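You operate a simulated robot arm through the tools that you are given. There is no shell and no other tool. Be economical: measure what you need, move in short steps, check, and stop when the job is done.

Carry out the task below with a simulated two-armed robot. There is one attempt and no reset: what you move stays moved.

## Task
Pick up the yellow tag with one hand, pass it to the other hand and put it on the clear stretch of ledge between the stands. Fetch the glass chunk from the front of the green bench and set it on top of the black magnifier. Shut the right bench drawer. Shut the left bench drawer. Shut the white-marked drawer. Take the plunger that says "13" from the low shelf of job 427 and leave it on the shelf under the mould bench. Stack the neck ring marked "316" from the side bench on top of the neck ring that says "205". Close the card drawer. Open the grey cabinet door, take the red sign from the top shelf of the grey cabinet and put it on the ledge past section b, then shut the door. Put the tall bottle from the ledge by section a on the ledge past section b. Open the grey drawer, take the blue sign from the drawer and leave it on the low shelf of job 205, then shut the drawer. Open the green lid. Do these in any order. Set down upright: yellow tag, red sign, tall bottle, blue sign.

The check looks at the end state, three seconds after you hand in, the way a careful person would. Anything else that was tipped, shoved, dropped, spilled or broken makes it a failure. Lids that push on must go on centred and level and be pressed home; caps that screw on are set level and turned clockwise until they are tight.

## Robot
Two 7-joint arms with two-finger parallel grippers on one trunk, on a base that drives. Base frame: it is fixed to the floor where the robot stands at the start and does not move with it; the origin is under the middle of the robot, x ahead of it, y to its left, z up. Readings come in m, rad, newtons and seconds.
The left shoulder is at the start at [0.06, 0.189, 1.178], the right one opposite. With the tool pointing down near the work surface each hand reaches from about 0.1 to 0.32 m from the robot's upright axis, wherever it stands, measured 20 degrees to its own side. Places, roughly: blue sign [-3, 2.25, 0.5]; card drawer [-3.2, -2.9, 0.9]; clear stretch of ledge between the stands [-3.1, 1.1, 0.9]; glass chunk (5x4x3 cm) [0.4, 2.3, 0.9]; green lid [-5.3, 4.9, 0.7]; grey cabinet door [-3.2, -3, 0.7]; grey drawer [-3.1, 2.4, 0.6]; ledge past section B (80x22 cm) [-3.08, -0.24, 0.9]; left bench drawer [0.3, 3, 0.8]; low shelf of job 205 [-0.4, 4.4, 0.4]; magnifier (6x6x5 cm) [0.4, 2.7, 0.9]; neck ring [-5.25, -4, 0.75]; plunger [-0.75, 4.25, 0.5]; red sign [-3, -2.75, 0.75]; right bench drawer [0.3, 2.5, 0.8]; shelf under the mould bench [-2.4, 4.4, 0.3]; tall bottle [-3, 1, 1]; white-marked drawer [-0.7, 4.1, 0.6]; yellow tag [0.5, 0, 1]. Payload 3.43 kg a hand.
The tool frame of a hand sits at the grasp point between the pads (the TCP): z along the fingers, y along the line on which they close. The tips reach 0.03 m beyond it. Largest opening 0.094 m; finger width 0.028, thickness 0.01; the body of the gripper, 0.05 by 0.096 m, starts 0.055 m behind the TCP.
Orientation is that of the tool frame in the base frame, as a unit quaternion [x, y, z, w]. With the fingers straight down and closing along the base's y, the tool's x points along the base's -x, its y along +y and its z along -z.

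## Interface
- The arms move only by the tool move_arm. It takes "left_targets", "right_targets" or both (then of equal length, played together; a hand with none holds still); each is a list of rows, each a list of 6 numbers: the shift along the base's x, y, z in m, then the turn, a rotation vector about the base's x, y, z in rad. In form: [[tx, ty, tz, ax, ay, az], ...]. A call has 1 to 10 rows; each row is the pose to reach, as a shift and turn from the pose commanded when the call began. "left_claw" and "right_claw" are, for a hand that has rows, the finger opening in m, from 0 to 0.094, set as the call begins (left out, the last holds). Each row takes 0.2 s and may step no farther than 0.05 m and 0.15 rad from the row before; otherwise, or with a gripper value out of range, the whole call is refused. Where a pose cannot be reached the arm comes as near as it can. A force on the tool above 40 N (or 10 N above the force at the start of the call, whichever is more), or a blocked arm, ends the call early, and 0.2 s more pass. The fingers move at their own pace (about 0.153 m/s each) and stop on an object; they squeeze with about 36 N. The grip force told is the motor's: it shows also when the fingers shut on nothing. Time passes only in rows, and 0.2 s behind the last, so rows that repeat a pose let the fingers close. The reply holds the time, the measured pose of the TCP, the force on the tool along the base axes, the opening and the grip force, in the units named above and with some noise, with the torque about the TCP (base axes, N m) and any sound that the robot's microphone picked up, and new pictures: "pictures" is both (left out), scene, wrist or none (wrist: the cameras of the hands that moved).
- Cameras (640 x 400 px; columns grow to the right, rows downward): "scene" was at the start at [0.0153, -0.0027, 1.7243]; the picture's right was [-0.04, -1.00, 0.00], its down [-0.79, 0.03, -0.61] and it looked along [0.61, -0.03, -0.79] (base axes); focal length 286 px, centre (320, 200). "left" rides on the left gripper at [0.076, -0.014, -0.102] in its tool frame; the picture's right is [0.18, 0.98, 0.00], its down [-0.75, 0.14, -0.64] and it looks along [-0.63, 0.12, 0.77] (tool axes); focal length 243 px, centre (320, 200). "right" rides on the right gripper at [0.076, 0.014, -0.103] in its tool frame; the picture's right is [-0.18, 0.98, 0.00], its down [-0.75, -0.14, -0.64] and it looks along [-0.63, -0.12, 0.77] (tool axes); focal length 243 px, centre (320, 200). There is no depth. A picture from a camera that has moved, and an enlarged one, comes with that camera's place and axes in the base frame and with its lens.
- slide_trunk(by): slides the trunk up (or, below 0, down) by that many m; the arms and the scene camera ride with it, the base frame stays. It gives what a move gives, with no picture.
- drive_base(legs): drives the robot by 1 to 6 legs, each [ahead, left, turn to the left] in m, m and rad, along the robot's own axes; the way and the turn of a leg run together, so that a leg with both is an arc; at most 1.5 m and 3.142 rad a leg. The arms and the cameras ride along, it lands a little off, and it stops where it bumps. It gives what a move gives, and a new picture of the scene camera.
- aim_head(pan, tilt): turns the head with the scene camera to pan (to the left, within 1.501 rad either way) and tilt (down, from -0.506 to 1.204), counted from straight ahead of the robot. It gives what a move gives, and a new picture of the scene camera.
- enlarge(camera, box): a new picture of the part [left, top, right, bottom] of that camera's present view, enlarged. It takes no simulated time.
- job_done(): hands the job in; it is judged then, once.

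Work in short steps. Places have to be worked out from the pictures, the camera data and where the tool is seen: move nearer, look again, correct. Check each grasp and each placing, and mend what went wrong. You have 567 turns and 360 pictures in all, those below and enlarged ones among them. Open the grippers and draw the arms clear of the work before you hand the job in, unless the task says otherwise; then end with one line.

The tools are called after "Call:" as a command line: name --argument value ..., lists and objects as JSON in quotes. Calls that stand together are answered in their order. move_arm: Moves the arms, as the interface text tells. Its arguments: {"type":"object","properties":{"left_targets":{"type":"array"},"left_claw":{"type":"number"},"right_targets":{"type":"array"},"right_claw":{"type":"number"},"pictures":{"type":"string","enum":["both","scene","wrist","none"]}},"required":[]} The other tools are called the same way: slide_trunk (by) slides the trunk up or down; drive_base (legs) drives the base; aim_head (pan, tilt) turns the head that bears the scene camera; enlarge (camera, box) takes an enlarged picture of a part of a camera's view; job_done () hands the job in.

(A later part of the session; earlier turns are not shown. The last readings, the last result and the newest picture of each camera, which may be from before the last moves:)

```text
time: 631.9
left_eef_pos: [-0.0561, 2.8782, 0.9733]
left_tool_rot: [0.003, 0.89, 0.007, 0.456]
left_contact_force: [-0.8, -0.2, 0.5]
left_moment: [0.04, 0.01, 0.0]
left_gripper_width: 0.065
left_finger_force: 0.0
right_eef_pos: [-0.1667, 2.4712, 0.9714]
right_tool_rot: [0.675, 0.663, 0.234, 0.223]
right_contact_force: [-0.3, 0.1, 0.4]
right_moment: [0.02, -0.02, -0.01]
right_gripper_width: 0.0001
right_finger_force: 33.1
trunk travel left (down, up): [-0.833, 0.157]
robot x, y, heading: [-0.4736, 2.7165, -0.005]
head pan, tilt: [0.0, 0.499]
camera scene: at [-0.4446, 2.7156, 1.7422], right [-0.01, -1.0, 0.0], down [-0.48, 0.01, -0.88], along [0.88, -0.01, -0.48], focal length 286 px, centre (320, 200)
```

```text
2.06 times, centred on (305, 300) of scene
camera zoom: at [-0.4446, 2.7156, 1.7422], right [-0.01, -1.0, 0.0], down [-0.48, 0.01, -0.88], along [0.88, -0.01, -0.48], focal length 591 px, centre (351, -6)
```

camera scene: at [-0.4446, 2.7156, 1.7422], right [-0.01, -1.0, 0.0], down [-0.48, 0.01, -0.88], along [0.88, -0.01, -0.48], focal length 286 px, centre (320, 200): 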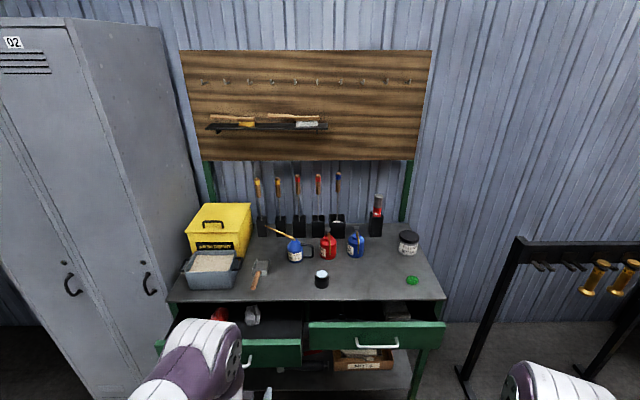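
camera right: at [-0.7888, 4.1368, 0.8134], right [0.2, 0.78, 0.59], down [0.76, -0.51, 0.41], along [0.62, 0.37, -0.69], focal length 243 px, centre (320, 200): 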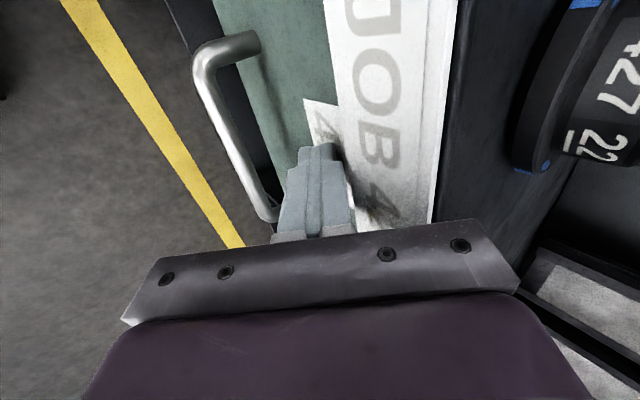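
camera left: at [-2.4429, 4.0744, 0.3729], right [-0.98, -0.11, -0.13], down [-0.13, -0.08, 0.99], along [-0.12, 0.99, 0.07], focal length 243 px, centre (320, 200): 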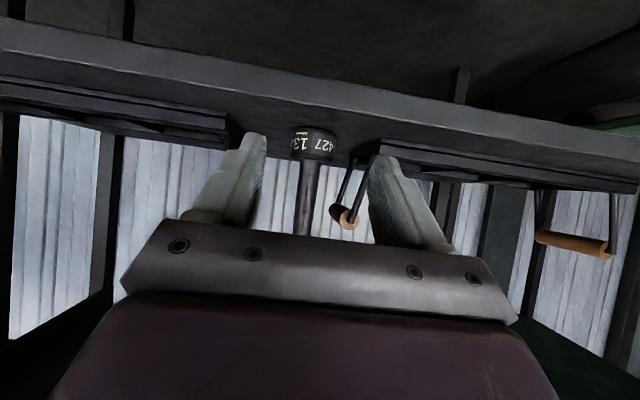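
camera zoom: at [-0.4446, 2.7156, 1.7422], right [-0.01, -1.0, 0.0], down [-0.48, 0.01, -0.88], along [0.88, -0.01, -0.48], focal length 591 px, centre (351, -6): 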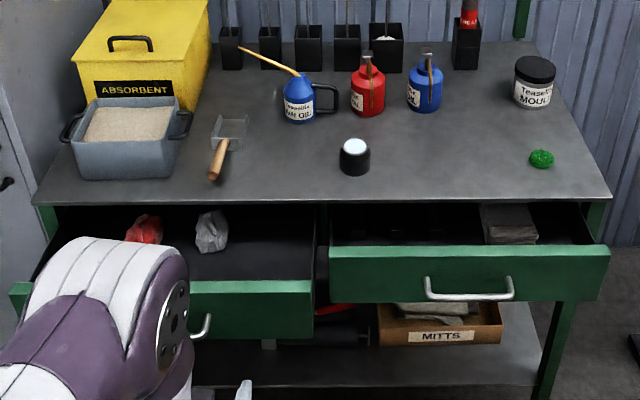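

Left drawer front at x≈0.17 (centre y≈3.03), right drawer front at x≈0.245 (centre y≈2.5), panels z 0.72–0.87. I shut the left drawer first with the closed left hand.

Call:
move_arm --left_targets '[[0, 0, -0.045, 0, 0, 0], [0, 0, -0.09, 0, 0, 0], [0, 0, -0.135, 0, 0, 0], [0, 0, -0.165, 0, 0, 0]]' --left_claw 0.0 --pictures "none"

Call:
drive_base --legs '[[0, 0.13, 0.005], [0.32, 0, 0]]'

Call:
move_arm --left_targets '[[0.015, 0, 0, 0, 0, 0], [0.03, 0, 0, 0, 0, 0], [0.045, 0, 0, 0, 0, 0], [0.06, 0, 0, 0, 0, 0]]' --pictures "scene"

```text
time: 632.9
left_eef_pos: [-0.0561, 2.8772, 0.8076]
left_tool_rot: [0.003, 0.89, 0.007, 0.456]
left_contact_force: [-0.8, 0.2, 0.2]
left_moment: [-0.02, 0.0, -0.01]
left_gripper_width: 0.0002
left_finger_force: 32.7
right_eef_pos: [-0.166, 2.4715, 0.9713]
right_tool_rot: [0.675, 0.663, 0.233, 0.223]
right_contact_force: [0.4, -0.2, 0.0]
right_moment: [0.01, 0.03, 0.01]
right_gripper_width: 0.0
right_finger_force: 33.2
trunk travel left (down, up): [-0.833, 0.157]
robot x, y, heading: [-0.4749, 2.7182, -0.01]
head pan, tilt: [0.0, 0.499]
```

```text
time: 635.9
left_eef_pos: [0.2616, 3.0084, 0.8084]
left_tool_rot: [0.002, 0.89, 0.007, 0.456]
left_contact_force: [-0.3, -0.3, -0.2]
left_moment: [0.02, -0.01, -0.02]
left_gripper_width: 0.0
left_finger_force: 32.7
right_eef_pos: [0.1532, 2.6004, 0.9711]
right_tool_rot: [0.674, 0.665, 0.234, 0.222]
right_contact_force: [-0.2, 0.2, 0.2]
right_moment: [-0.01, -0.01, -0.04]
right_gripper_width: 0.0001
right_finger_force: 33.2
trunk travel left (down, up): [-0.833, 0.157]
robot x, y, heading: [-0.1572, 2.8467, -0.008]
head pan, tilt: [0.0, 0.499]
camera scene: at [-0.1256, 2.8454, 1.7423], right [-0.01, -1.0, 0.0], down [-0.48, 0.0, -0.88], along [0.88, -0.01, -0.48], focal length 286 px, centre (320, 200)
```

scene: 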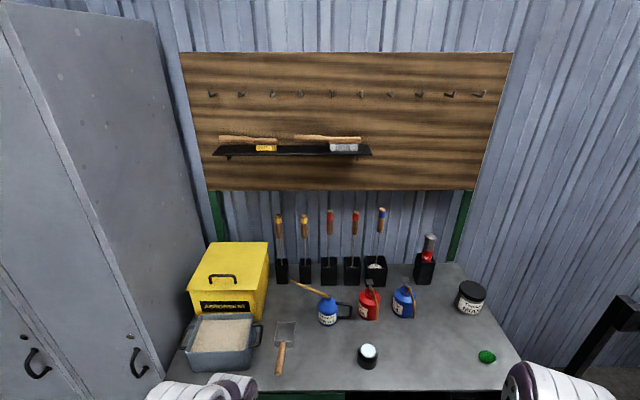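

```text
time: 636.6
left_eef_pos: [0.2844, 3.0102, 0.803]
left_tool_rot: [0.001, 0.897, 0.009, 0.442]
left_contact_force: [-2.6, 0.1, -0.7]
left_moment: [0.01, -0.11, 0.0]
left_gripper_width: 0.0001
left_finger_force: 33.4
right_eef_pos: [0.1525, 2.6, 0.9717]
right_tool_rot: [0.674, 0.665, 0.234, 0.222]
right_contact_force: [0.4, 0.2, -0.5]
right_moment: [-0.01, 0.05, -0.01]
right_gripper_width: 0.0001
right_finger_force: 33.0
trunk travel left (down, up): [-0.833, 0.157]
robot x, y, heading: [-0.153, 2.8427, -0.004]
head pan, tilt: [0.0, 0.499]
stopped in row 3 (left hand): the force on the tool passed its limit at 47 N (the readings are from after the stop); the commanded pose is now the measured one
camera scene: at [-0.1253, 2.8451, 1.7423], right [-0.01, -1.0, 0.0], down [-0.48, 0.0, -0.88], along [0.88, -0.01, -0.48], focal length 286 px, centre (320, 200)
```

scene: 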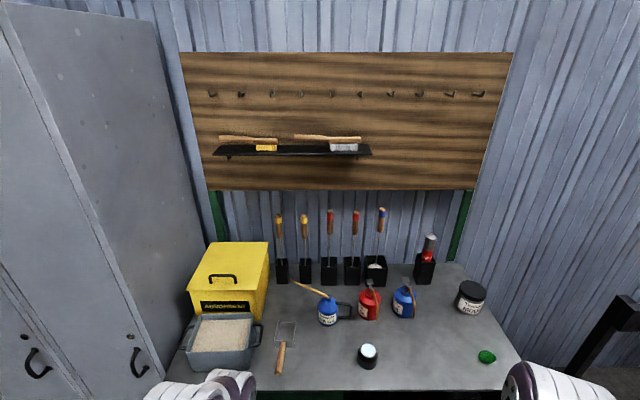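

Left drawer shut (firm stop). Now the right drawer with the same hand: back off, shift right 0.5 m, push.

Call:
drive_base --legs '[[-0.2, 0, 0.004], [0, -0.5, 0]]'

Call:
drive_base --legs '[[0.19, 0, 0]]'

Call:
move_arm --left_targets '[[0.015, 0, 0, 0, 0, 0], [0.03, 0, 0, 0, 0, 0], [0.045, 0, 0, 0, 0, 0], [0.06, 0, 0, 0, 0, 0]]' --pictures "none"

```text
time: 640.8
left_eef_pos: [0.0855, 2.5133, 0.8025]
left_tool_rot: [0.0, 0.896, 0.01, 0.443]
left_contact_force: [-1.0, -0.3, -0.9]
left_moment: [-0.02, 0.0, 0.03]
left_gripper_width: 0.0
left_finger_force: 33.0
right_eef_pos: [-0.047, 2.1029, 0.9714]
right_tool_rot: [0.672, 0.666, 0.234, 0.222]
right_contact_force: [0.2, -0.6, 0.7]
right_moment: [0.02, 0.01, 0.02]
right_gripper_width: 0.0002
right_finger_force: 33.4
trunk travel left (down, up): [-0.833, 0.157]
robot x, y, heading: [-0.3583, 2.3411, -0.009]
head pan, tilt: [0.0, 0.499]
camera scene: at [-0.3264, 2.3471, 1.7422], right [0.0, -1.0, 0.0], down [-0.48, 0.0, -0.88], along [0.88, 0.0, -0.48], focal length 286 px, centre (320, 200)
```

scene: 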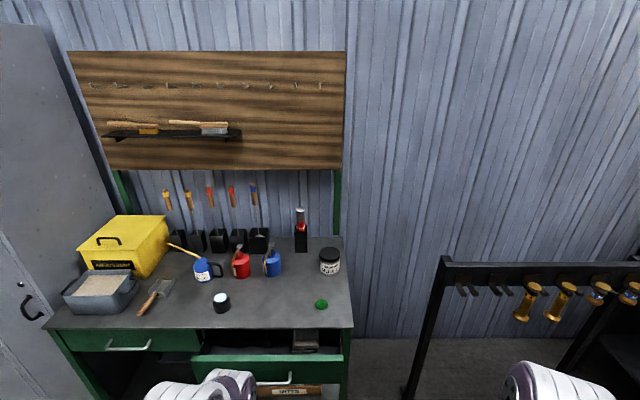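

```text
time: 642.3
left_eef_pos: [0.2743, 2.5103, 0.8037]
left_tool_rot: [0.002, 0.896, 0.009, 0.445]
left_contact_force: [0.8, -0.4, 0.7]
left_moment: [0.04, 0.01, -0.02]
left_gripper_width: 0.0001
left_finger_force: 33.1
right_eef_pos: [0.1418, 2.1024, 0.9711]
right_tool_rot: [0.674, 0.665, 0.233, 0.221]
right_contact_force: [0.0, 0.7, -1.0]
right_moment: [0.0, 0.02, 0.0]
right_gripper_width: 0.0
right_finger_force: 33.0
trunk travel left (down, up): [-0.833, 0.157]
robot x, y, heading: [-0.1644, 2.3461, -0.008]
head pan, tilt: [0.0, 0.499]
camera scene: at [-0.1377, 2.3461, 1.7422], right [-0.01, -1.0, 0.0], down [-0.48, 0.0, -0.88], along [0.88, 0.0, -0.48], focal length 286 px, centre (320, 200)
```

scene: 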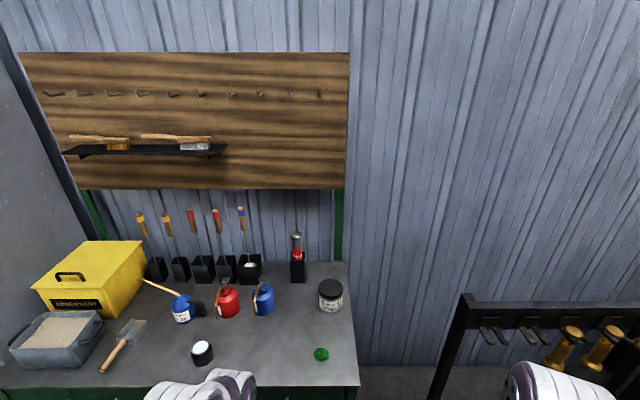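

```text
time: 643.0
left_eef_pos: [0.293, 2.5124, 0.7947]
left_tool_rot: [0.003, 0.903, 0.009, 0.43]
left_contact_force: [-1.9, 0.4, -0.8]
left_moment: [-0.04, -0.17, -0.02]
left_gripper_width: 0.0
left_finger_force: 33.4
right_eef_pos: [0.1414, 2.101, 0.9716]
right_tool_rot: [0.672, 0.666, 0.234, 0.222]
right_contact_force: [0.3, -0.6, 0.2]
right_moment: [0.0, 0.02, 0.02]
right_gripper_width: 0.0002
right_finger_force: 33.1
trunk travel left (down, up): [-0.833, 0.157]
robot x, y, heading: [-0.172, 2.3486, -0.005]
head pan, tilt: [0.0, 0.499]
stopped in row 3 (left hand): the force on the tool passed its limit at 46 N (the readings are from after the stop); the commanded pose is now the measured one
```

Right drawer shut too. Now the glass chunk at ≈(0.405, 2.34). I back off slightly and turn the left hand to point straight down.

Call:
drive_base --legs '[[-0.15, 0, 0]]'

Call:
move_arm --left_targets '[[0, 0, 0.04, 0, 0.128, 0], [0, 0, 0.08, 0, 0.255, 0], [0, 0, 0.12, 0, 0.383, 0], [0, 0, 0.16, 0, 0.51, 0], [0, 0, 0.2, 0, 0.638, 0], [0, 0, 0.24, 0, 0.766, 0], [0, 0, 0.26, 0, 0.89, 0]]' --left_claw 0.08 --pictures "none"

Call:
enlarge --camera "scene" --box '[20, 220, 340, 380]'

```text
time: 644.4
left_eef_pos: [0.1429, 2.5127, 0.7967]
left_tool_rot: [0.002, 0.902, 0.01, 0.432]
left_contact_force: [1.0, 0.2, -0.4]
left_moment: [0.03, -0.02, 0.01]
left_gripper_width: 0.0
left_finger_force: 32.9
right_eef_pos: [-0.0088, 2.1021, 0.971]
right_tool_rot: [0.673, 0.666, 0.234, 0.222]
right_contact_force: [-0.1, -0.1, 0.3]
right_moment: [0.01, 0.01, 0.01]
right_gripper_width: 0.0
right_finger_force: 32.5
trunk travel left (down, up): [-0.833, 0.157]
robot x, y, heading: [-0.3194, 2.3496, -0.006]
head pan, tilt: [0.0, 0.499]
camera scene: at [-0.2875, 2.3467, 1.7421], right [0.0, -1.0, 0.0], down [-0.48, 0.0, -0.88], along [0.88, 0.0, -0.48], focal length 286 px, centre (320, 200)
```

scene: 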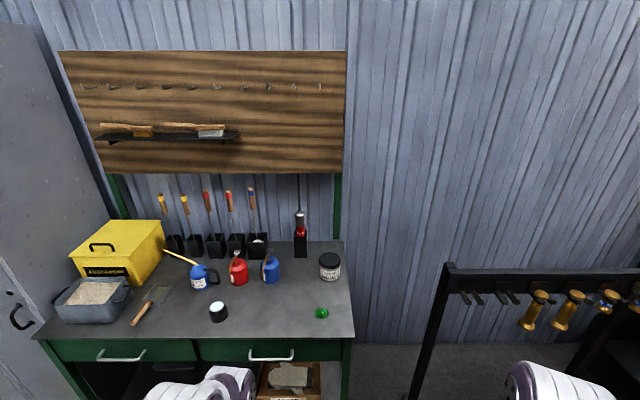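

```text
time: 646.0
left_eef_pos: [0.1409, 2.5148, 1.0561]
left_tool_rot: [0.005, 1.0, 0.009, 0.002]
left_contact_force: [-0.8, 0.5, 0.0]
left_moment: [0.01, -0.01, 0.0]
left_gripper_width: 0.0798
left_finger_force: 0.0
left hand out of reach, approached as far as the arm can: row 5, 6
right_eef_pos: [-0.0105, 2.1034, 0.9721]
right_tool_rot: [0.672, 0.666, 0.234, 0.223]
right_contact_force: [0.0, -0.6, -0.2]
right_moment: [-0.01, 0.01, 0.02]
right_gripper_width: 0.0
right_finger_force: 33.4
trunk travel left (down, up): [-0.833, 0.157]
robot x, y, heading: [-0.3177, 2.3461, -0.004]
head pan, tilt: [0.0, 0.499]
```

```text
2.00 times, centred on (180, 300) of scene
camera zoom: at [-0.2904, 2.3467, 1.7422], right [0.0, -1.0, 0.0], down [-0.48, 0.0, -0.88], along [0.88, 0.0, -0.48], focal length 572 px, centre (600, 0)
```

zoom: 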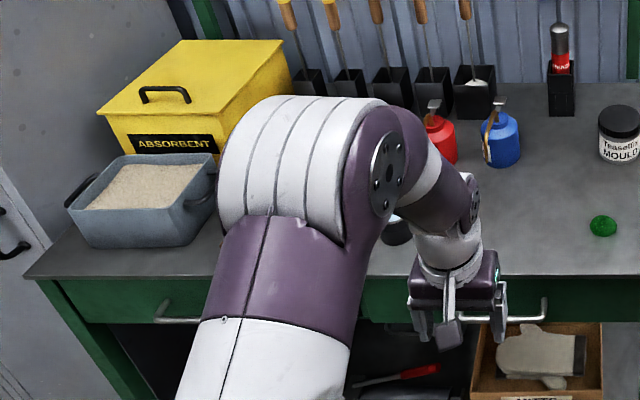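

Both drawers are flush. I drive so the left hand comes above the chunk at (0.398, 2.342).

Call:
drive_base --legs '[[0, -0.173, 0.004], [0.25, 0, 0]]'

Call:
move_arm --left_targets '[[0, 0, -0.03, 0, 0, 0]]' --pictures "wrist"

```text
time: 648.9
left_eef_pos: [0.3928, 2.3435, 1.0563]
left_tool_rot: [0.003, 1.0, 0.009, 0.003]
left_contact_force: [0.5, 0.1, -0.7]
left_moment: [0.0, -0.03, -0.01]
left_gripper_width: 0.0798
left_finger_force: 0.0
right_eef_pos: [0.2424, 1.9318, 0.9725]
right_tool_rot: [0.671, 0.668, 0.235, 0.222]
right_contact_force: [-0.8, -0.2, 0.3]
right_moment: [-0.02, 0.03, -0.01]
right_gripper_width: 0.0001
right_finger_force: 32.9
trunk travel left (down, up): [-0.833, 0.157]
robot x, y, heading: [-0.0731, 2.1748, 0.002]
head pan, tilt: [0.0, 0.499]
camera scene: at [-0.0388, 2.1735, 1.7422], right [0.0, -1.0, 0.0], down [-0.48, 0.0, -0.88], along [0.88, 0.0, -0.48], focal length 286 px, centre (320, 200)
```

scene: 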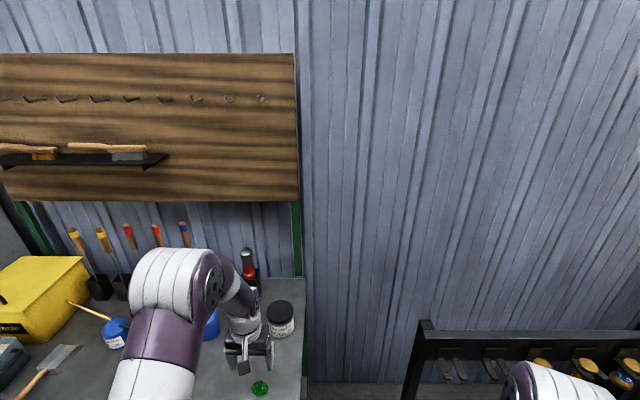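

```text
time: 649.3
left_eef_pos: [0.3936, 2.3443, 1.0254]
left_tool_rot: [0.003, 1.0, 0.008, 0.001]
left_contact_force: [-0.7, -0.2, 0.6]
left_moment: [-0.01, -0.02, 0.0]
left_gripper_width: 0.0799
left_finger_force: 0.0
right_eef_pos: [0.2438, 1.9307, 0.9724]
right_tool_rot: [0.672, 0.667, 0.235, 0.221]
right_contact_force: [-0.1, -0.4, -0.2]
right_moment: [-0.02, 0.0, 0.0]
right_gripper_width: 0.0
right_finger_force: 33.3
trunk travel left (down, up): [-0.833, 0.157]
robot x, y, heading: [-0.0715, 2.1723, 0.002]
head pan, tilt: [0.0, 0.499]
camera left: at [0.3175, 2.3283, 1.1284], right [-0.18, 0.98, 0.02], down [0.75, 0.13, 0.65], along [0.64, 0.13, -0.76], focal length 243 px, centre (320, 200)
```

left: 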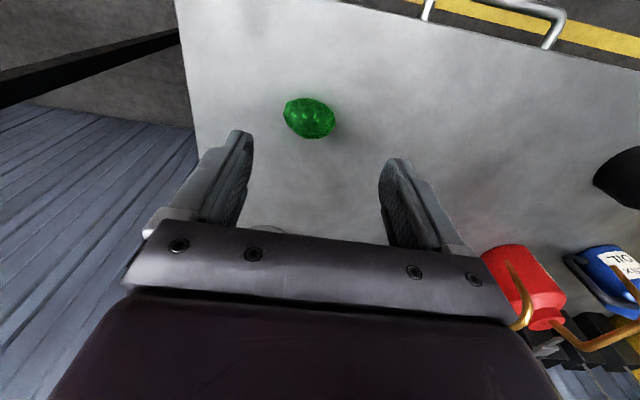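

The chunk is at ≈(0.408, 2.338), centre z≈0.90. I align and lower so the tips are just above the bench.

Call:
move_arm --left_targets '[[0.0145, -0.006, -0.03, 0, 0, 0], [0.0145, -0.006, -0.06, 0, 0, 0], [0.0145, -0.006, -0.085, 0, 0, 0]]' --pictures "wrist"

```text
time: 650.1
left_eef_pos: [0.4084, 2.3369, 0.9402]
left_tool_rot: [0.003, 1.0, 0.008, 0.002]
left_contact_force: [-0.5, 0.3, 0.4]
left_moment: [0.02, 0.0, 0.02]
left_gripper_width: 0.0802
left_finger_force: 0.0
right_eef_pos: [0.2424, 1.931, 0.9724]
right_tool_rot: [0.671, 0.668, 0.235, 0.221]
right_contact_force: [0.8, 0.8, 0.1]
right_moment: [0.0, -0.02, 0.0]
right_gripper_width: 0.0002
right_finger_force: 33.2
trunk travel left (down, up): [-0.833, 0.157]
robot x, y, heading: [-0.0682, 2.1731, -0.005]
head pan, tilt: [0.0, 0.499]
camera left: at [0.3325, 2.3214, 1.0436], right [-0.18, 0.98, 0.02], down [0.75, 0.13, 0.65], along [0.64, 0.13, -0.76], focal length 243 px, centre (320, 200)
```

left: 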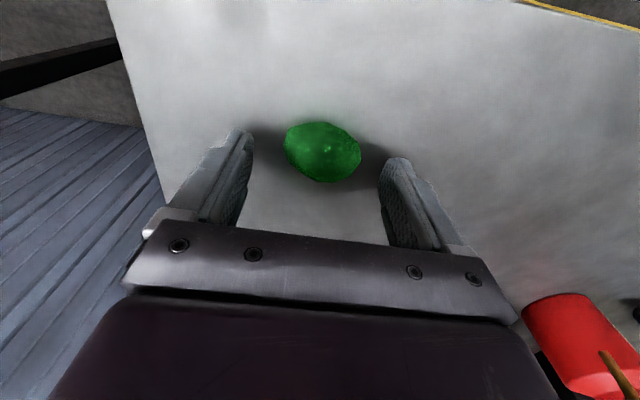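

Call:
move_arm --left_targets '[[0, 0.002, -0.008, 0, 0, 0], [0, 0.002, -0.015, 0, 0, 0]]' --pictures "none"

Call:
move_arm --left_targets '[[0, 0, 0, 0, 0, 0], [0, 0, 0, 0, 0, 0]]' --left_claw 0.0 --pictures "none"

Call:
move_arm --left_targets '[[0, 0, 0.03, 0, 0, 0], [0, 0, 0.07, 0, 0, 0], [0, 0, 0.12, 0, 0, 0]]' --pictures "wrist"

```text
time: 650.9
left_eef_pos: [0.4075, 2.3384, 0.9304]
left_tool_rot: [0.002, 1.0, 0.009, 0.007]
left_contact_force: [-10.1, 1.4, 25.4]
left_moment: [-1.15, 0.65, -0.51]
left_gripper_width: 0.0793
left_finger_force: 0.0
right_eef_pos: [0.239, 1.9311, 0.9737]
right_tool_rot: [0.671, 0.667, 0.237, 0.222]
right_contact_force: [-0.1, 0.1, -0.5]
right_moment: [-0.02, 0.03, -0.01]
right_gripper_width: 0.0001
right_finger_force: 33.3
trunk travel left (down, up): [-0.833, 0.157]
robot x, y, heading: [-0.0714, 2.1716, 0.005]
head pan, tilt: [0.0, 0.499]
stopped in row 2 (left hand): the force on the tool passed its limit at 46 N (the readings are from after the stop); the commanded pose is now the measured one
```

```text
time: 651.5
left_eef_pos: [0.41, 2.3351, 0.9307]
left_tool_rot: [0.003, 1.0, 0.009, 0.01]
left_contact_force: [-4.9, -16.0, 28.9]
left_moment: [-1.27, 0.55, 0.03]
left_gripper_width: 0.043
left_finger_force: 35.7
right_eef_pos: [0.2396, 1.9284, 0.9715]
right_tool_rot: [0.672, 0.666, 0.237, 0.221]
right_contact_force: [0.0, -0.4, -0.5]
right_moment: [-0.01, 0.03, 0.02]
right_gripper_width: 0.0
right_finger_force: 32.7
trunk travel left (down, up): [-0.833, 0.157]
robot x, y, heading: [-0.071, 2.1718, 0.005]
head pan, tilt: [0.0, 0.499]
```

```text
time: 652.2
left_eef_pos: [0.4119, 2.3397, 1.0473]
left_tool_rot: [0.003, 1.0, 0.007, 0.006]
left_contact_force: [-1.0, 0.8, -0.5]
left_moment: [0.01, -0.01, -0.01]
left_gripper_width: 0.0427
left_finger_force: 35.9
right_eef_pos: [0.2434, 1.9322, 0.9718]
right_tool_rot: [0.67, 0.668, 0.234, 0.222]
right_contact_force: [0.5, -0.1, -0.2]
right_moment: [0.02, 0.03, 0.0]
right_gripper_width: 0.0
right_finger_force: 33.0
trunk travel left (down, up): [-0.833, 0.157]
robot x, y, heading: [-0.0654, 2.1711, 0.005]
head pan, tilt: [0.0, 0.499]
camera left: at [0.3351, 2.3245, 1.1508], right [-0.18, 0.98, 0.01], down [0.75, 0.13, 0.65], along [0.64, 0.13, -0.76], focal length 243 px, centre (320, 200)
```

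left: 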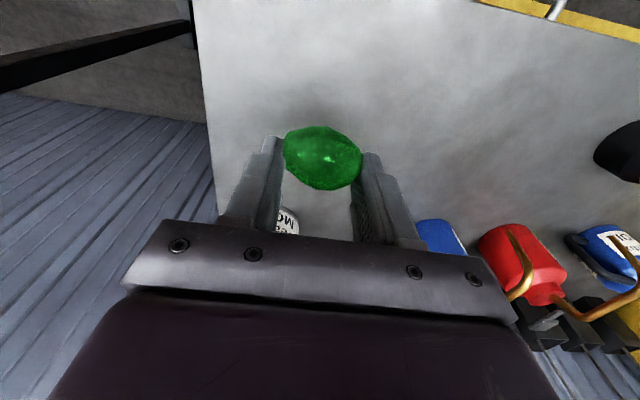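

Chunk gripped (43 mm). I carry it left toward the magnifier and look down.

Call:
drive_base --legs '[[-0.022, 0.36, 0]]'

Call:
move_arm --left_targets '[[0, 0, 0.0, 0, 0, 0]]' --pictures "wrist"

Call:
aim_head --pan 0.3 --tilt 0.9

```text
time: 654.6
left_eef_pos: [0.3903, 2.6993, 1.0487]
left_tool_rot: [0.003, 1.0, 0.009, 0.006]
left_contact_force: [0.5, -0.4, -1.0]
left_moment: [-0.01, -0.01, 0.0]
left_gripper_width: 0.0428
left_finger_force: 36.0
right_eef_pos: [0.2202, 2.2921, 0.9716]
right_tool_rot: [0.672, 0.666, 0.234, 0.221]
right_contact_force: [0.0, -0.3, 0.9]
right_moment: [-0.01, 0.03, 0.01]
right_gripper_width: 0.0
right_finger_force: 33.2
trunk travel left (down, up): [-0.833, 0.157]
robot x, y, heading: [-0.089, 2.5326, -0.002]
head pan, tilt: [0.0, 0.499]
camera scene: at [-0.0597, 2.5345, 1.7422], right [0.0, -1.0, 0.0], down [-0.48, 0.0, -0.88], along [0.88, 0.0, -0.48], focal length 286 px, centre (320, 200)
```

scene: 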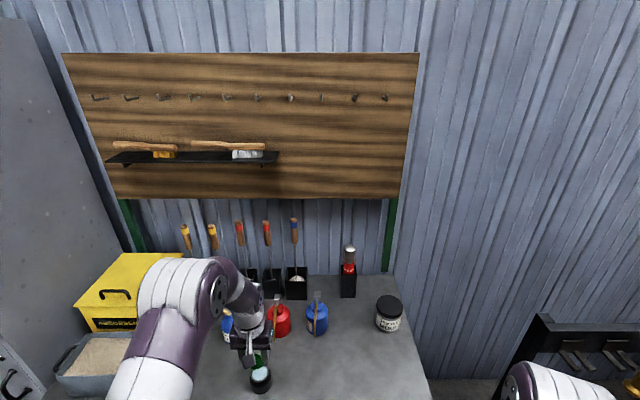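

```text
time: 655.0
left_eef_pos: [0.3902, 2.6982, 1.0484]
left_tool_rot: [0.004, 1.0, 0.009, 0.006]
left_contact_force: [-0.2, 0.0, -0.8]
left_moment: [-0.01, 0.0, 0.01]
left_gripper_width: 0.0429
left_finger_force: 36.2
right_eef_pos: [0.2192, 2.2916, 0.9713]
right_tool_rot: [0.672, 0.666, 0.234, 0.222]
right_contact_force: [0.2, -0.5, -0.3]
right_moment: [0.0, -0.03, -0.02]
right_gripper_width: 0.0002
right_finger_force: 33.5
trunk travel left (down, up): [-0.833, 0.157]
robot x, y, heading: [-0.0914, 2.5357, 0.0]
head pan, tilt: [0.0, 0.499]
camera left: at [0.3143, 2.6834, 1.1508], right [-0.18, 0.98, 0.01], down [0.75, 0.12, 0.65], along [0.64, 0.13, -0.76], focal length 243 px, centre (320, 200)
```

left: 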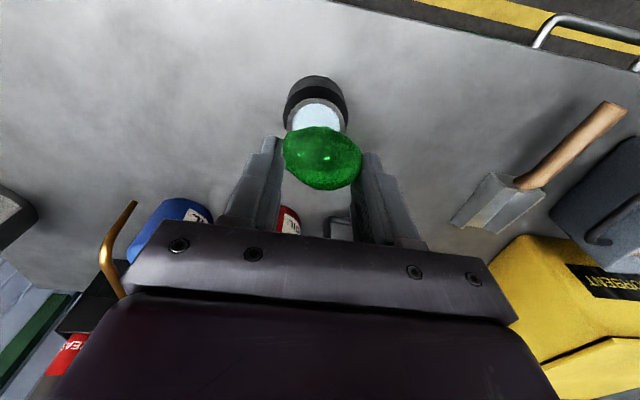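

```text
time: 655.9
left_eef_pos: [0.3903, 2.7, 1.0486]
left_tool_rot: [0.004, 1.0, 0.007, 0.006]
left_contact_force: [-0.4, 0.0, 0.1]
left_moment: [-0.01, -0.05, 0.0]
left_gripper_width: 0.0429
left_finger_force: 35.9
right_eef_pos: [0.2202, 2.2911, 0.9713]
right_tool_rot: [0.672, 0.666, 0.234, 0.222]
right_contact_force: [-0.1, -0.7, 0.7]
right_moment: [0.02, 0.0, 0.01]
right_gripper_width: 0.0
right_finger_force: 32.6
trunk travel left (down, up): [-0.833, 0.157]
robot x, y, heading: [-0.0905, 2.5376, 0.001]
head pan, tilt: [0.3, 0.901]
camera scene: at [-0.0786, 2.5578, 1.7084], right [0.29, -0.96, 0.0], down [-0.75, -0.23, -0.62], along [0.59, 0.18, -0.78], focal length 286 px, centre (320, 200)
```

scene: 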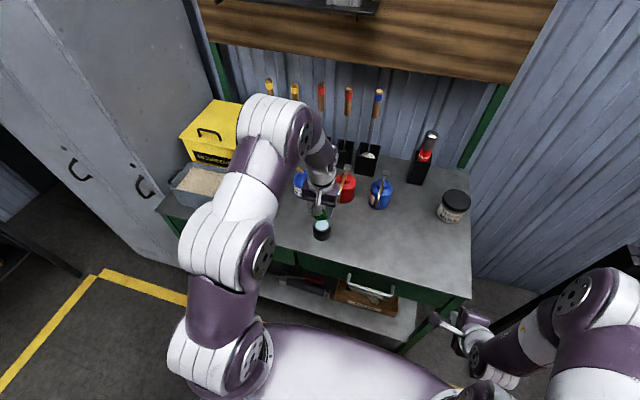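

Chunk centre ≈(0.394, 2.702), magnifier ≈(0.394, 2.697): nearly concentric. I shift 4 mm and lower.

Call:
move_arm --left_targets '[[0, -0.004, -0.02, 0, 0, 0], [0, -0.004, -0.04, 0, 0, 0], [0, -0.004, -0.055, 0, 0, 0]]' --pictures "wrist"

Call:
enlarge --camera "scene" --box '[270, 160, 390, 260]'

```text
time: 656.6
left_eef_pos: [0.3921, 2.6958, 0.9928]
left_tool_rot: [0.004, 1.0, 0.007, 0.007]
left_contact_force: [0.3, 0.3, -0.8]
left_moment: [0.01, -0.01, 0.01]
left_gripper_width: 0.0427
left_finger_force: 36.4
right_eef_pos: [0.2208, 2.2923, 0.9717]
right_tool_rot: [0.672, 0.667, 0.233, 0.222]
right_contact_force: [-0.5, 0.3, -0.2]
right_moment: [0.02, -0.01, 0.01]
right_gripper_width: 0.0
right_finger_force: 33.3
trunk travel left (down, up): [-0.833, 0.157]
robot x, y, heading: [-0.0915, 2.5368, -0.003]
head pan, tilt: [0.3, 0.901]
camera left: at [0.315, 2.6801, 1.0961], right [-0.18, 0.98, 0.01], down [0.75, 0.13, 0.65], along [0.64, 0.13, -0.76], focal length 243 px, centre (320, 200)
```

left: 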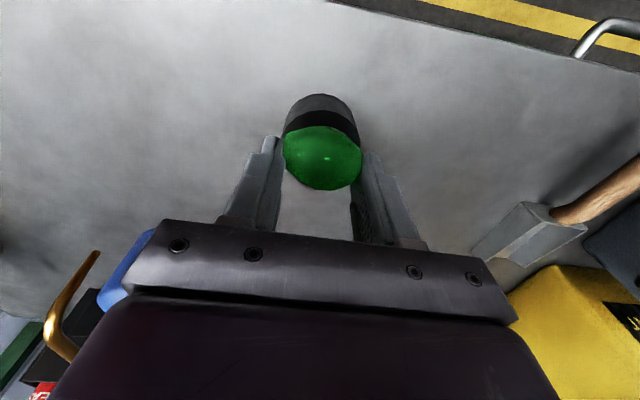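

```text
4.00 times, centred on (330, 210) of scene
camera zoom: at [-0.0784, 2.5576, 1.7083], right [0.29, -0.96, 0.0], down [-0.75, -0.23, -0.62], along [0.59, 0.18, -0.78], focal length 1145 px, centre (280, 160)
```

zoom: 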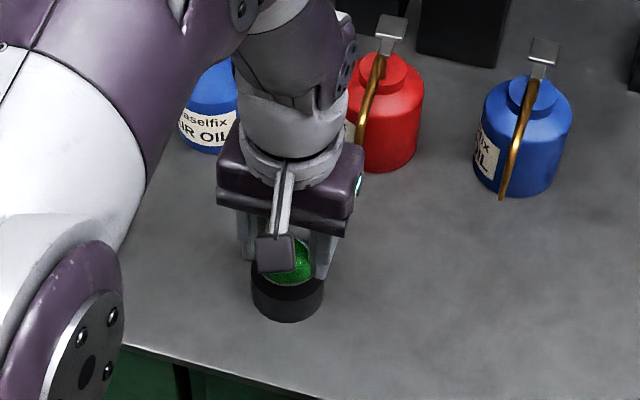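

Call:
move_arm --left_targets '[[0, 0, -0.004, 0, 0, 0], [0, 0, -0.008, 0, 0, 0]]' --pictures "none"

Call:
move_arm --left_targets '[[0, 0, -0.003, 0, 0, 0], [0, 0, -0.005, 0, 0, 0]]' --pictures "none"

```text
time: 657.2
left_eef_pos: [0.3904, 2.6957, 0.9847]
left_tool_rot: [0.003, 1.0, 0.009, 0.006]
left_contact_force: [0.3, -0.1, 0.1]
left_moment: [0.02, 0.01, -0.02]
left_gripper_width: 0.0431
left_finger_force: 35.8
right_eef_pos: [0.2205, 2.2927, 0.9727]
right_tool_rot: [0.672, 0.667, 0.234, 0.222]
right_contact_force: [-0.1, 0.5, 0.3]
right_moment: [0.03, 0.0, -0.01]
right_gripper_width: 0.0
right_finger_force: 32.9
trunk travel left (down, up): [-0.833, 0.157]
robot x, y, heading: [-0.0894, 2.536, -0.004]
head pan, tilt: [0.3, 0.901]
```

```text
time: 657.9
left_eef_pos: [0.3913, 2.6959, 0.9804]
left_tool_rot: [0.004, 1.0, 0.008, 0.007]
left_contact_force: [0.4, -0.5, -0.9]
left_moment: [0.01, -0.01, -0.01]
left_gripper_width: 0.0429
left_finger_force: 36.0
right_eef_pos: [0.2202, 2.2917, 0.9725]
right_tool_rot: [0.672, 0.667, 0.234, 0.221]
right_contact_force: [0.8, -0.1, -1.0]
right_moment: [0.01, 0.0, 0.03]
right_gripper_width: 0.0001
right_finger_force: 33.2
trunk travel left (down, up): [-0.833, 0.157]
robot x, y, heading: [-0.0891, 2.535, -0.003]
head pan, tilt: [0.3, 0.901]
```

Call:
move_arm --left_targets '[[0, 0, -0.003, 0, 0, 0], [0, 0, -0.005, 0, 0, 0]]' --pictures "none"

Call:
move_arm --left_targets '[[0, 0, -0.002, 0, 0, 0], [0, 0, -0.004, 0, 0, 0]]' --pictures "none"

```text
time: 658.5
left_eef_pos: [0.3914, 2.696, 0.9796]
left_tool_rot: [0.003, 1.0, 0.008, 0.01]
left_contact_force: [0.2, 0.5, 23.0]
left_moment: [0.07, 0.1, -0.03]
left_gripper_width: 0.0431
left_finger_force: 35.5
right_eef_pos: [0.2171, 2.2916, 0.9721]
right_tool_rot: [0.672, 0.666, 0.235, 0.222]
right_contact_force: [0.1, 0.5, 0.2]
right_moment: [0.0, 0.01, -0.03]
right_gripper_width: 0.0001
right_finger_force: 32.8
trunk travel left (down, up): [-0.833, 0.157]
robot x, y, heading: [-0.0902, 2.5379, -0.003]
head pan, tilt: [0.3, 0.901]
```

```text
time: 659.0
left_eef_pos: [0.3913, 2.6957, 0.9776]
left_tool_rot: [0.004, 1.0, 0.009, 0.011]
left_contact_force: [-7.7, 1.2, 23.7]
left_moment: [0.27, 0.33, 0.07]
left_gripper_width: 0.0428
left_finger_force: 36.1
right_eef_pos: [0.2176, 2.2914, 0.972]
right_tool_rot: [0.672, 0.666, 0.236, 0.222]
right_contact_force: [0.2, 0.2, -1.1]
right_moment: [-0.01, -0.02, -0.03]
right_gripper_width: 0.0001
right_finger_force: 32.8
trunk travel left (down, up): [-0.833, 0.157]
robot x, y, heading: [-0.0941, 2.535, -0.001]
head pan, tilt: [0.3, 0.901]
stopped in row 2 (left hand): the force on the tool passed its limit at 43 N (the readings are from after the stop); the commanded pose is now the measured one
```

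Contact. I ease off 2 mm, open slowly, and lift away.

Call:
move_arm --left_targets '[[0, 0, 0.003, 0, 0, 0], [0, 0, 0.003, 0, 0, 0]]' --pictures "none"

Call:
move_arm --left_targets '[[0, 0, 0, 0, 0, 0], [0, 0, 0, 0, 0, 0]]' --left_claw 0.06 --pictures "wrist"

```text
time: 659.6
left_eef_pos: [0.3933, 2.6964, 0.9785]
left_tool_rot: [0.004, 1.0, 0.007, 0.011]
left_contact_force: [-2.3, -0.9, 5.6]
left_moment: [0.02, 0.06, -0.01]
left_gripper_width: 0.0428
left_finger_force: 36.1
right_eef_pos: [0.2184, 2.2908, 0.9719]
right_tool_rot: [0.672, 0.666, 0.235, 0.222]
right_contact_force: [0.7, -0.6, -0.5]
right_moment: [-0.03, 0.02, 0.0]
right_gripper_width: 0.0002
right_finger_force: 33.1
trunk travel left (down, up): [-0.833, 0.157]
robot x, y, heading: [-0.0909, 2.5347, 0.001]
head pan, tilt: [0.3, 0.901]
```

```text
time: 660.2
left_eef_pos: [0.393, 2.6957, 0.9781]
left_tool_rot: [0.003, 1.0, 0.007, 0.011]
left_contact_force: [0.1, -1.0, -1.0]
left_moment: [-0.02, 0.02, -0.02]
left_gripper_width: 0.0602
left_finger_force: 0.0
right_eef_pos: [0.2207, 2.2922, 0.9716]
right_tool_rot: [0.672, 0.666, 0.234, 0.222]
right_contact_force: [0.4, 0.6, 0.1]
right_moment: [0.0, 0.02, 0.0]
right_gripper_width: 0.0
right_finger_force: 33.5
trunk travel left (down, up): [-0.833, 0.157]
robot x, y, heading: [-0.0925, 2.5338, -0.002]
head pan, tilt: [0.3, 0.901]
camera left: at [0.3162, 2.6803, 1.0798], right [-0.18, 0.98, 0.01], down [0.74, 0.13, 0.66], along [0.65, 0.13, -0.75], focal length 243 px, centre (320, 200)
```

left: 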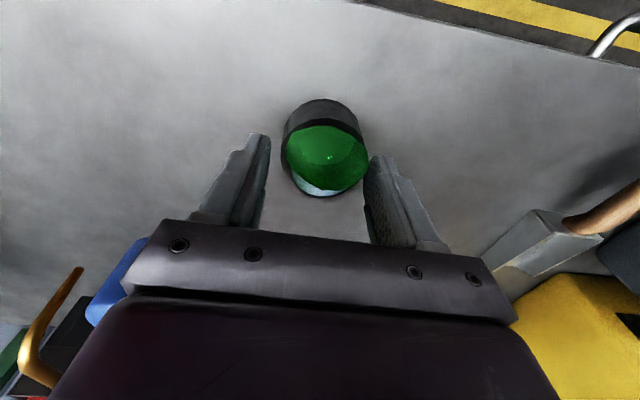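

The chunk rests on the magnifier. I lift the hand away and check.

Call:
move_arm --left_targets '[[0, 0, 0.03, 0, 0, 0], [0, 0, 0.07, 0, 0, 0], [0, 0, 0.11, 0, 0, 0], [-0.03, 0, 0.14, 0, 0, 0], [-0.07, 0, 0.16, 0, 0, 0]]' --pictures "wrist"

Call:
drive_base --legs '[[-0.35, 0, 0]]'

Call:
enlarge --camera "scene" --box '[200, 100, 480, 280]'

```text
time: 661.4
left_eef_pos: [0.32, 2.696, 1.1392]
left_tool_rot: [0.003, 1.0, 0.009, 0.011]
left_contact_force: [-0.8, -0.3, 0.7]
left_moment: [0.01, -0.07, 0.01]
left_gripper_width: 0.0599
left_finger_force: 0.2
right_eef_pos: [0.2179, 2.2921, 0.9729]
right_tool_rot: [0.672, 0.666, 0.235, 0.222]
right_contact_force: [-0.6, -0.4, -0.5]
right_moment: [-0.02, -0.02, 0.03]
right_gripper_width: 0.0001
right_finger_force: 33.7
trunk travel left (down, up): [-0.833, 0.157]
robot x, y, heading: [-0.088, 2.5352, -0.003]
head pan, tilt: [0.3, 0.901]
camera left: at [0.2435, 2.6798, 1.2409], right [-0.18, 0.98, 0.01], down [0.74, 0.13, 0.66], along [0.65, 0.13, -0.75], focal length 243 px, centre (320, 200)
```

left: 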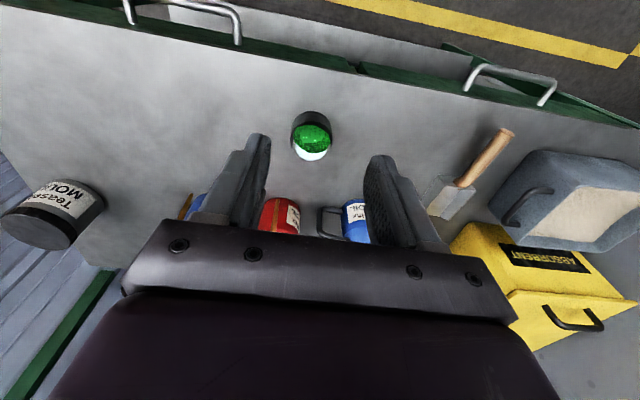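

```text
time: 663.6
left_eef_pos: [-0.0213, 2.6954, 1.1369]
left_tool_rot: [0.004, 1.0, 0.007, 0.011]
left_contact_force: [0.0, 0.9, 1.1]
left_moment: [0.02, 0.03, 0.02]
left_gripper_width: 0.0601
left_finger_force: 0.0
right_eef_pos: [-0.1257, 2.2915, 0.9725]
right_tool_rot: [0.672, 0.666, 0.234, 0.222]
right_contact_force: [0.7, -1.1, 0.5]
right_moment: [0.0, 0.01, -0.02]
right_gripper_width: 0.0002
right_finger_force: 32.8
trunk travel left (down, up): [-0.833, 0.157]
robot x, y, heading: [-0.4377, 2.5305, -0.004]
head pan, tilt: [0.3, 0.901]
camera scene: at [-0.4239, 2.5583, 1.7083], right [0.29, -0.96, 0.0], down [-0.75, -0.23, -0.62], along [0.59, 0.18, -0.78], focal length 286 px, centre (320, 200)
```

scene: 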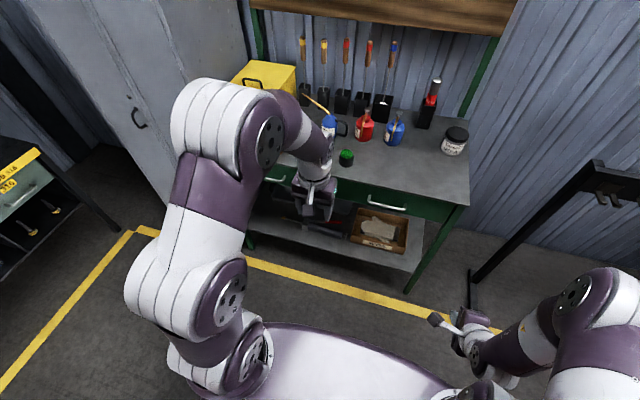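

```text
2.22 times, centred on (340, 190) of scene
camera zoom: at [-0.4239, 2.5583, 1.7083], right [0.29, -0.96, 0.0], down [-0.75, -0.23, -0.62], along [0.59, 0.18, -0.78], focal length 636 px, centre (276, 222)
```

zoom: 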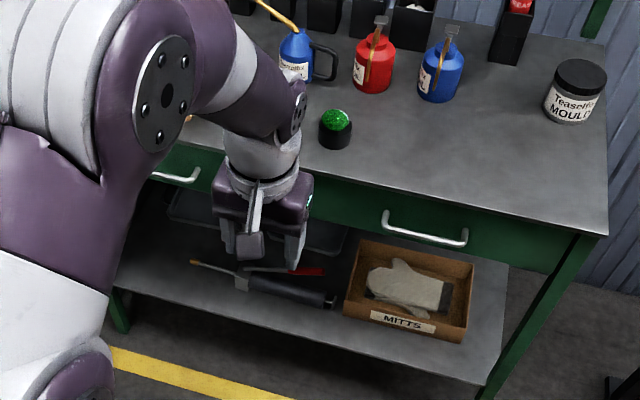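

The chunk sits on the magnifier. One wrist view made me doubt the left drawer, so I strafe right and look at both drawers again.

Call:
drive_base --legs '[[0, -0.4, 0]]'

Call:
aim_head --pan 0.65 --tilt 0.65

Call:
enlarge --camera "scene" --box '[180, 120, 480, 320]'

```text
time: 666.2
left_eef_pos: [-0.023, 2.2926, 1.1383]
left_tool_rot: [0.004, 1.0, 0.008, 0.011]
left_contact_force: [0.4, -0.2, 0.0]
left_moment: [0.01, 0.03, 0.01]
left_gripper_width: 0.06
left_finger_force: 0.0
right_eef_pos: [-0.1267, 1.8897, 0.971]
right_tool_rot: [0.673, 0.667, 0.234, 0.221]
right_contact_force: [0.9, -0.6, -0.1]
right_moment: [0.02, 0.02, 0.05]
right_gripper_width: 0.0
right_finger_force: 33.0
trunk travel left (down, up): [-0.833, 0.157]
robot x, y, heading: [-0.4374, 2.1322, 0.004]
head pan, tilt: [0.3, 0.901]
camera scene: at [-0.4255, 2.1543, 1.7083], right [0.3, -0.96, 0.0], down [-0.75, -0.23, -0.62], along [0.59, 0.18, -0.78], focal length 286 px, centre (320, 200)
```

scene: 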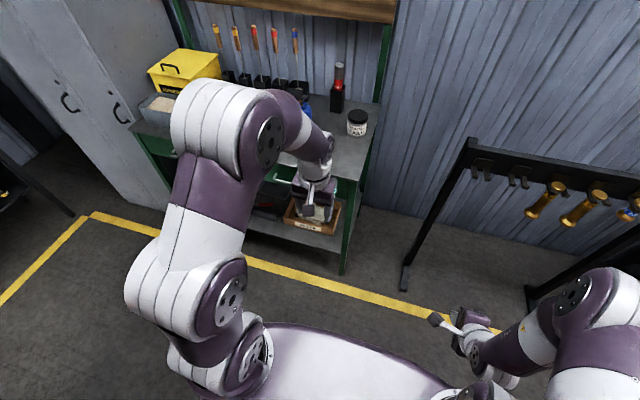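

```text
time: 667.0
left_eef_pos: [-0.0244, 2.291, 1.1379]
left_tool_rot: [0.003, 1.0, 0.008, 0.01]
left_contact_force: [-0.6, -0.5, 0.0]
left_moment: [0.02, 0.02, -0.01]
left_gripper_width: 0.06
left_finger_force: 0.1
right_eef_pos: [-0.1266, 1.8881, 0.9718]
right_tool_rot: [0.672, 0.667, 0.234, 0.222]
right_contact_force: [0.2, 0.3, 0.4]
right_moment: [-0.03, 0.0, 0.02]
right_gripper_width: 0.0
right_finger_force: 33.0
trunk travel left (down, up): [-0.833, 0.157]
robot x, y, heading: [-0.4382, 2.1283, 0.002]
head pan, tilt: [0.649, 0.649]
camera scene: at [-0.4284, 2.1833, 1.7288], right [0.6, -0.8, 0.0], down [-0.48, -0.37, -0.8], along [0.63, 0.48, -0.6], focal length 286 px, centre (320, 200)
```

scene: 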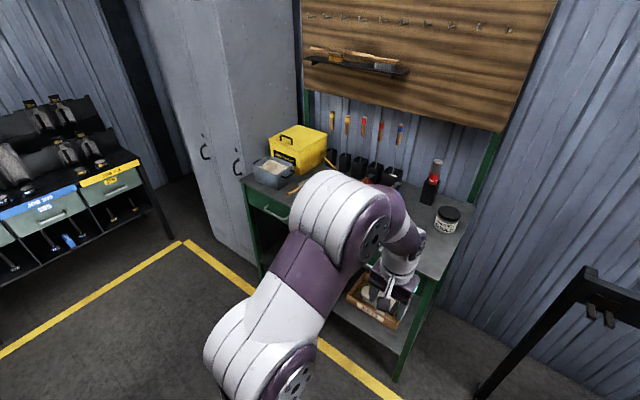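

```text
2.00 times, centred on (330, 220) of scene
camera zoom: at [-0.4284, 2.1833, 1.7288], right [0.6, -0.8, 0.0], down [-0.48, -0.37, -0.8], along [0.63, 0.48, -0.6], focal length 572 px, centre (300, 160)
```

zoom: 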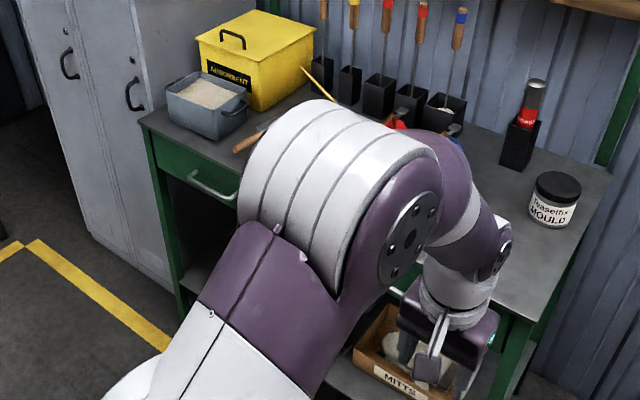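

Both drawers are flush. Finally I check the small table I brushed earlier.

Call:
drive_base --legs '[[0, 0, 1.5]]'

Call:
aim_head --pan 0.7 --tilt 0.6

```text
time: 671.1
left_eef_pos: [-0.5734, 2.5539, 1.1382]
left_tool_rot: [-0.683, 0.73, 0.013, 0.002]
left_contact_force: [0.6, 0.7, 0.2]
left_moment: [-0.03, 0.02, 0.04]
left_gripper_width: 0.0599
left_finger_force: 0.1
right_eef_pos: [-0.1769, 2.4276, 0.9718]
right_tool_rot: [0.032, 0.946, 0.323, 0.001]
right_contact_force: [-0.6, -0.5, -0.4]
right_moment: [0.01, 0.0, -0.03]
right_gripper_width: 0.0
right_finger_force: 33.2
trunk travel left (down, up): [-0.833, 0.157]
robot x, y, heading: [-0.4361, 2.1308, 1.508]
head pan, tilt: [0.649, 0.649]
camera scene: at [-0.4894, 2.1435, 1.7288], right [0.83, 0.56, 0.0], down [0.34, -0.5, -0.8], along [-0.44, 0.66, -0.6], focal length 286 px, centre (320, 200)
```

scene: 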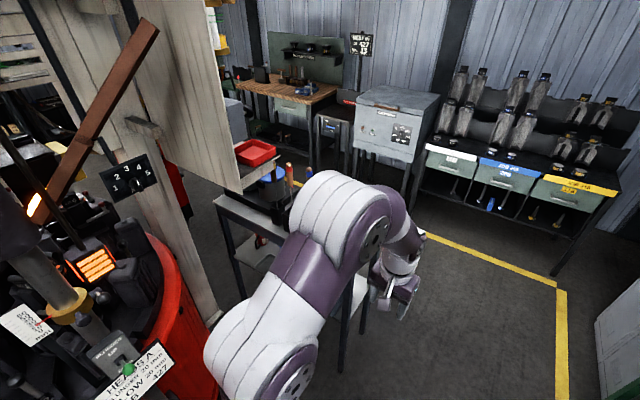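

```text
time: 671.7
left_eef_pos: [-0.574, 2.5545, 1.1381]
left_tool_rot: [-0.683, 0.73, 0.013, 0.002]
left_contact_force: [-0.6, -0.1, 0.3]
left_moment: [0.01, -0.02, 0.0]
left_gripper_width: 0.0599
left_finger_force: 0.1
right_eef_pos: [-0.1769, 2.4268, 0.9715]
right_tool_rot: [0.033, 0.946, 0.322, 0.0]
right_contact_force: [-0.9, 0.3, -1.2]
right_moment: [0.01, -0.01, 0.01]
right_gripper_width: 0.0001
right_finger_force: 32.8
trunk travel left (down, up): [-0.833, 0.157]
robot x, y, heading: [-0.4358, 2.1346, 1.513]
head pan, tilt: [0.7, 0.6]
camera scene: at [-0.494, 2.1423, 1.7331], right [0.8, 0.6, 0.0], down [0.34, -0.45, -0.82], along [-0.49, 0.66, -0.57], focal length 286 px, centre (320, 200)
```

scene: 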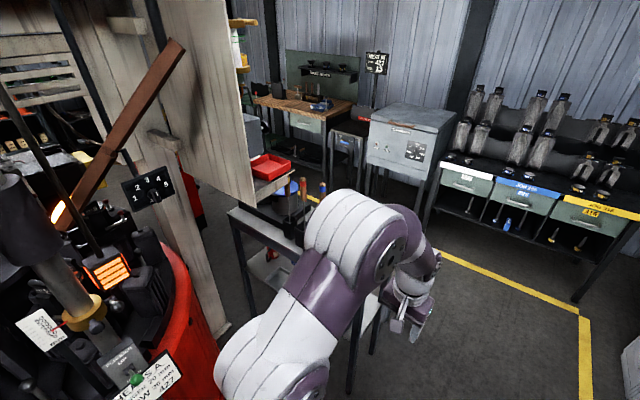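

The table's legs are where they were. One more view to make sure its bucket is upright (the arm hides it).

Call:
drive_base --legs '[[0, -0.1, -0.9]]'

Call:
aim_head --pan 1.5 --tilt 0.55

```text
time: 674.5
left_eef_pos: [-0.1024, 2.4483, 1.1368]
left_tool_rot: [-0.291, 0.957, 0.011, 0.008]
left_contact_force: [0.7, -0.4, -0.5]
left_moment: [-0.02, 0.01, -0.04]
left_gripper_width: 0.0602
left_finger_force: 0.1
right_eef_pos: [0.0409, 2.0566, 0.9718]
right_tool_rot: [0.447, 0.834, 0.289, 0.143]
right_contact_force: [-0.8, -0.1, 0.1]
right_moment: [-0.01, -0.01, 0.02]
right_gripper_width: 0.0001
right_finger_force: 33.7
trunk travel left (down, up): [-0.833, 0.157]
robot x, y, heading: [-0.3504, 2.0832, 0.6]
head pan, tilt: [0.7, 0.6]
camera scene: at [-0.3789, 2.1347, 1.7331], right [0.96, -0.27, 0.0], down [-0.15, -0.54, -0.82], along [0.22, 0.79, -0.57], focal length 286 px, centre (320, 200)
```

scene: 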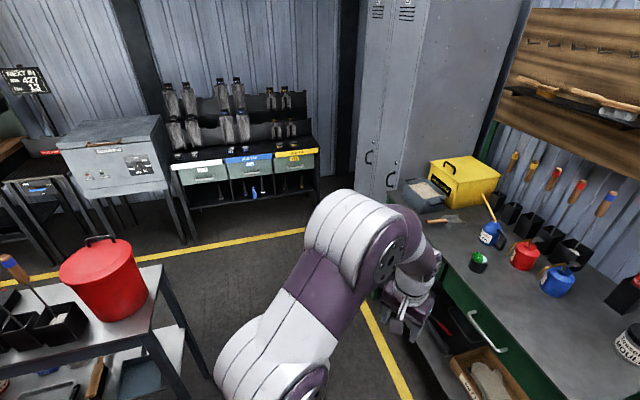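

```text
time: 675.6
left_eef_pos: [-0.1015, 2.4472, 1.1374]
left_tool_rot: [-0.291, 0.957, 0.011, 0.007]
left_contact_force: [-0.1, 0.7, 0.3]
left_moment: [0.0, 0.01, 0.0]
left_gripper_width: 0.0599
left_finger_force: 0.0
right_eef_pos: [0.0397, 2.0558, 0.9722]
right_tool_rot: [0.446, 0.835, 0.288, 0.143]
right_contact_force: [-0.4, -0.4, -0.5]
right_moment: [-0.02, -0.01, -0.01]
right_gripper_width: 0.0001
right_finger_force: 33.0
trunk travel left (down, up): [-0.833, 0.157]
robot x, y, heading: [-0.3522, 2.0814, 0.597]
head pan, tilt: [1.499, 0.55]
camera scene: at [-0.4477, 2.1272, 1.7376], right [0.87, 0.5, 0.0], down [0.26, -0.45, -0.85], along [-0.43, 0.74, -0.52], focal length 286 px, centre (320, 200)
```

scene: 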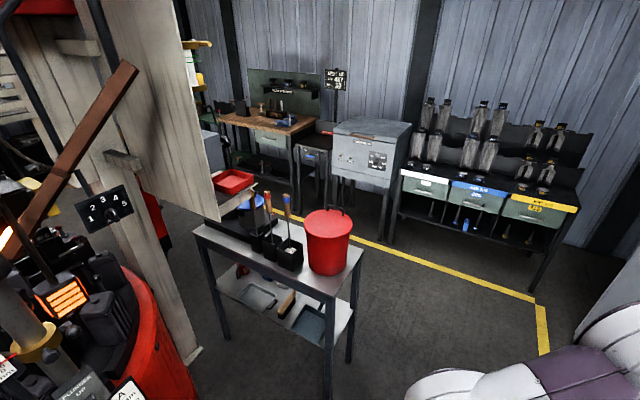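

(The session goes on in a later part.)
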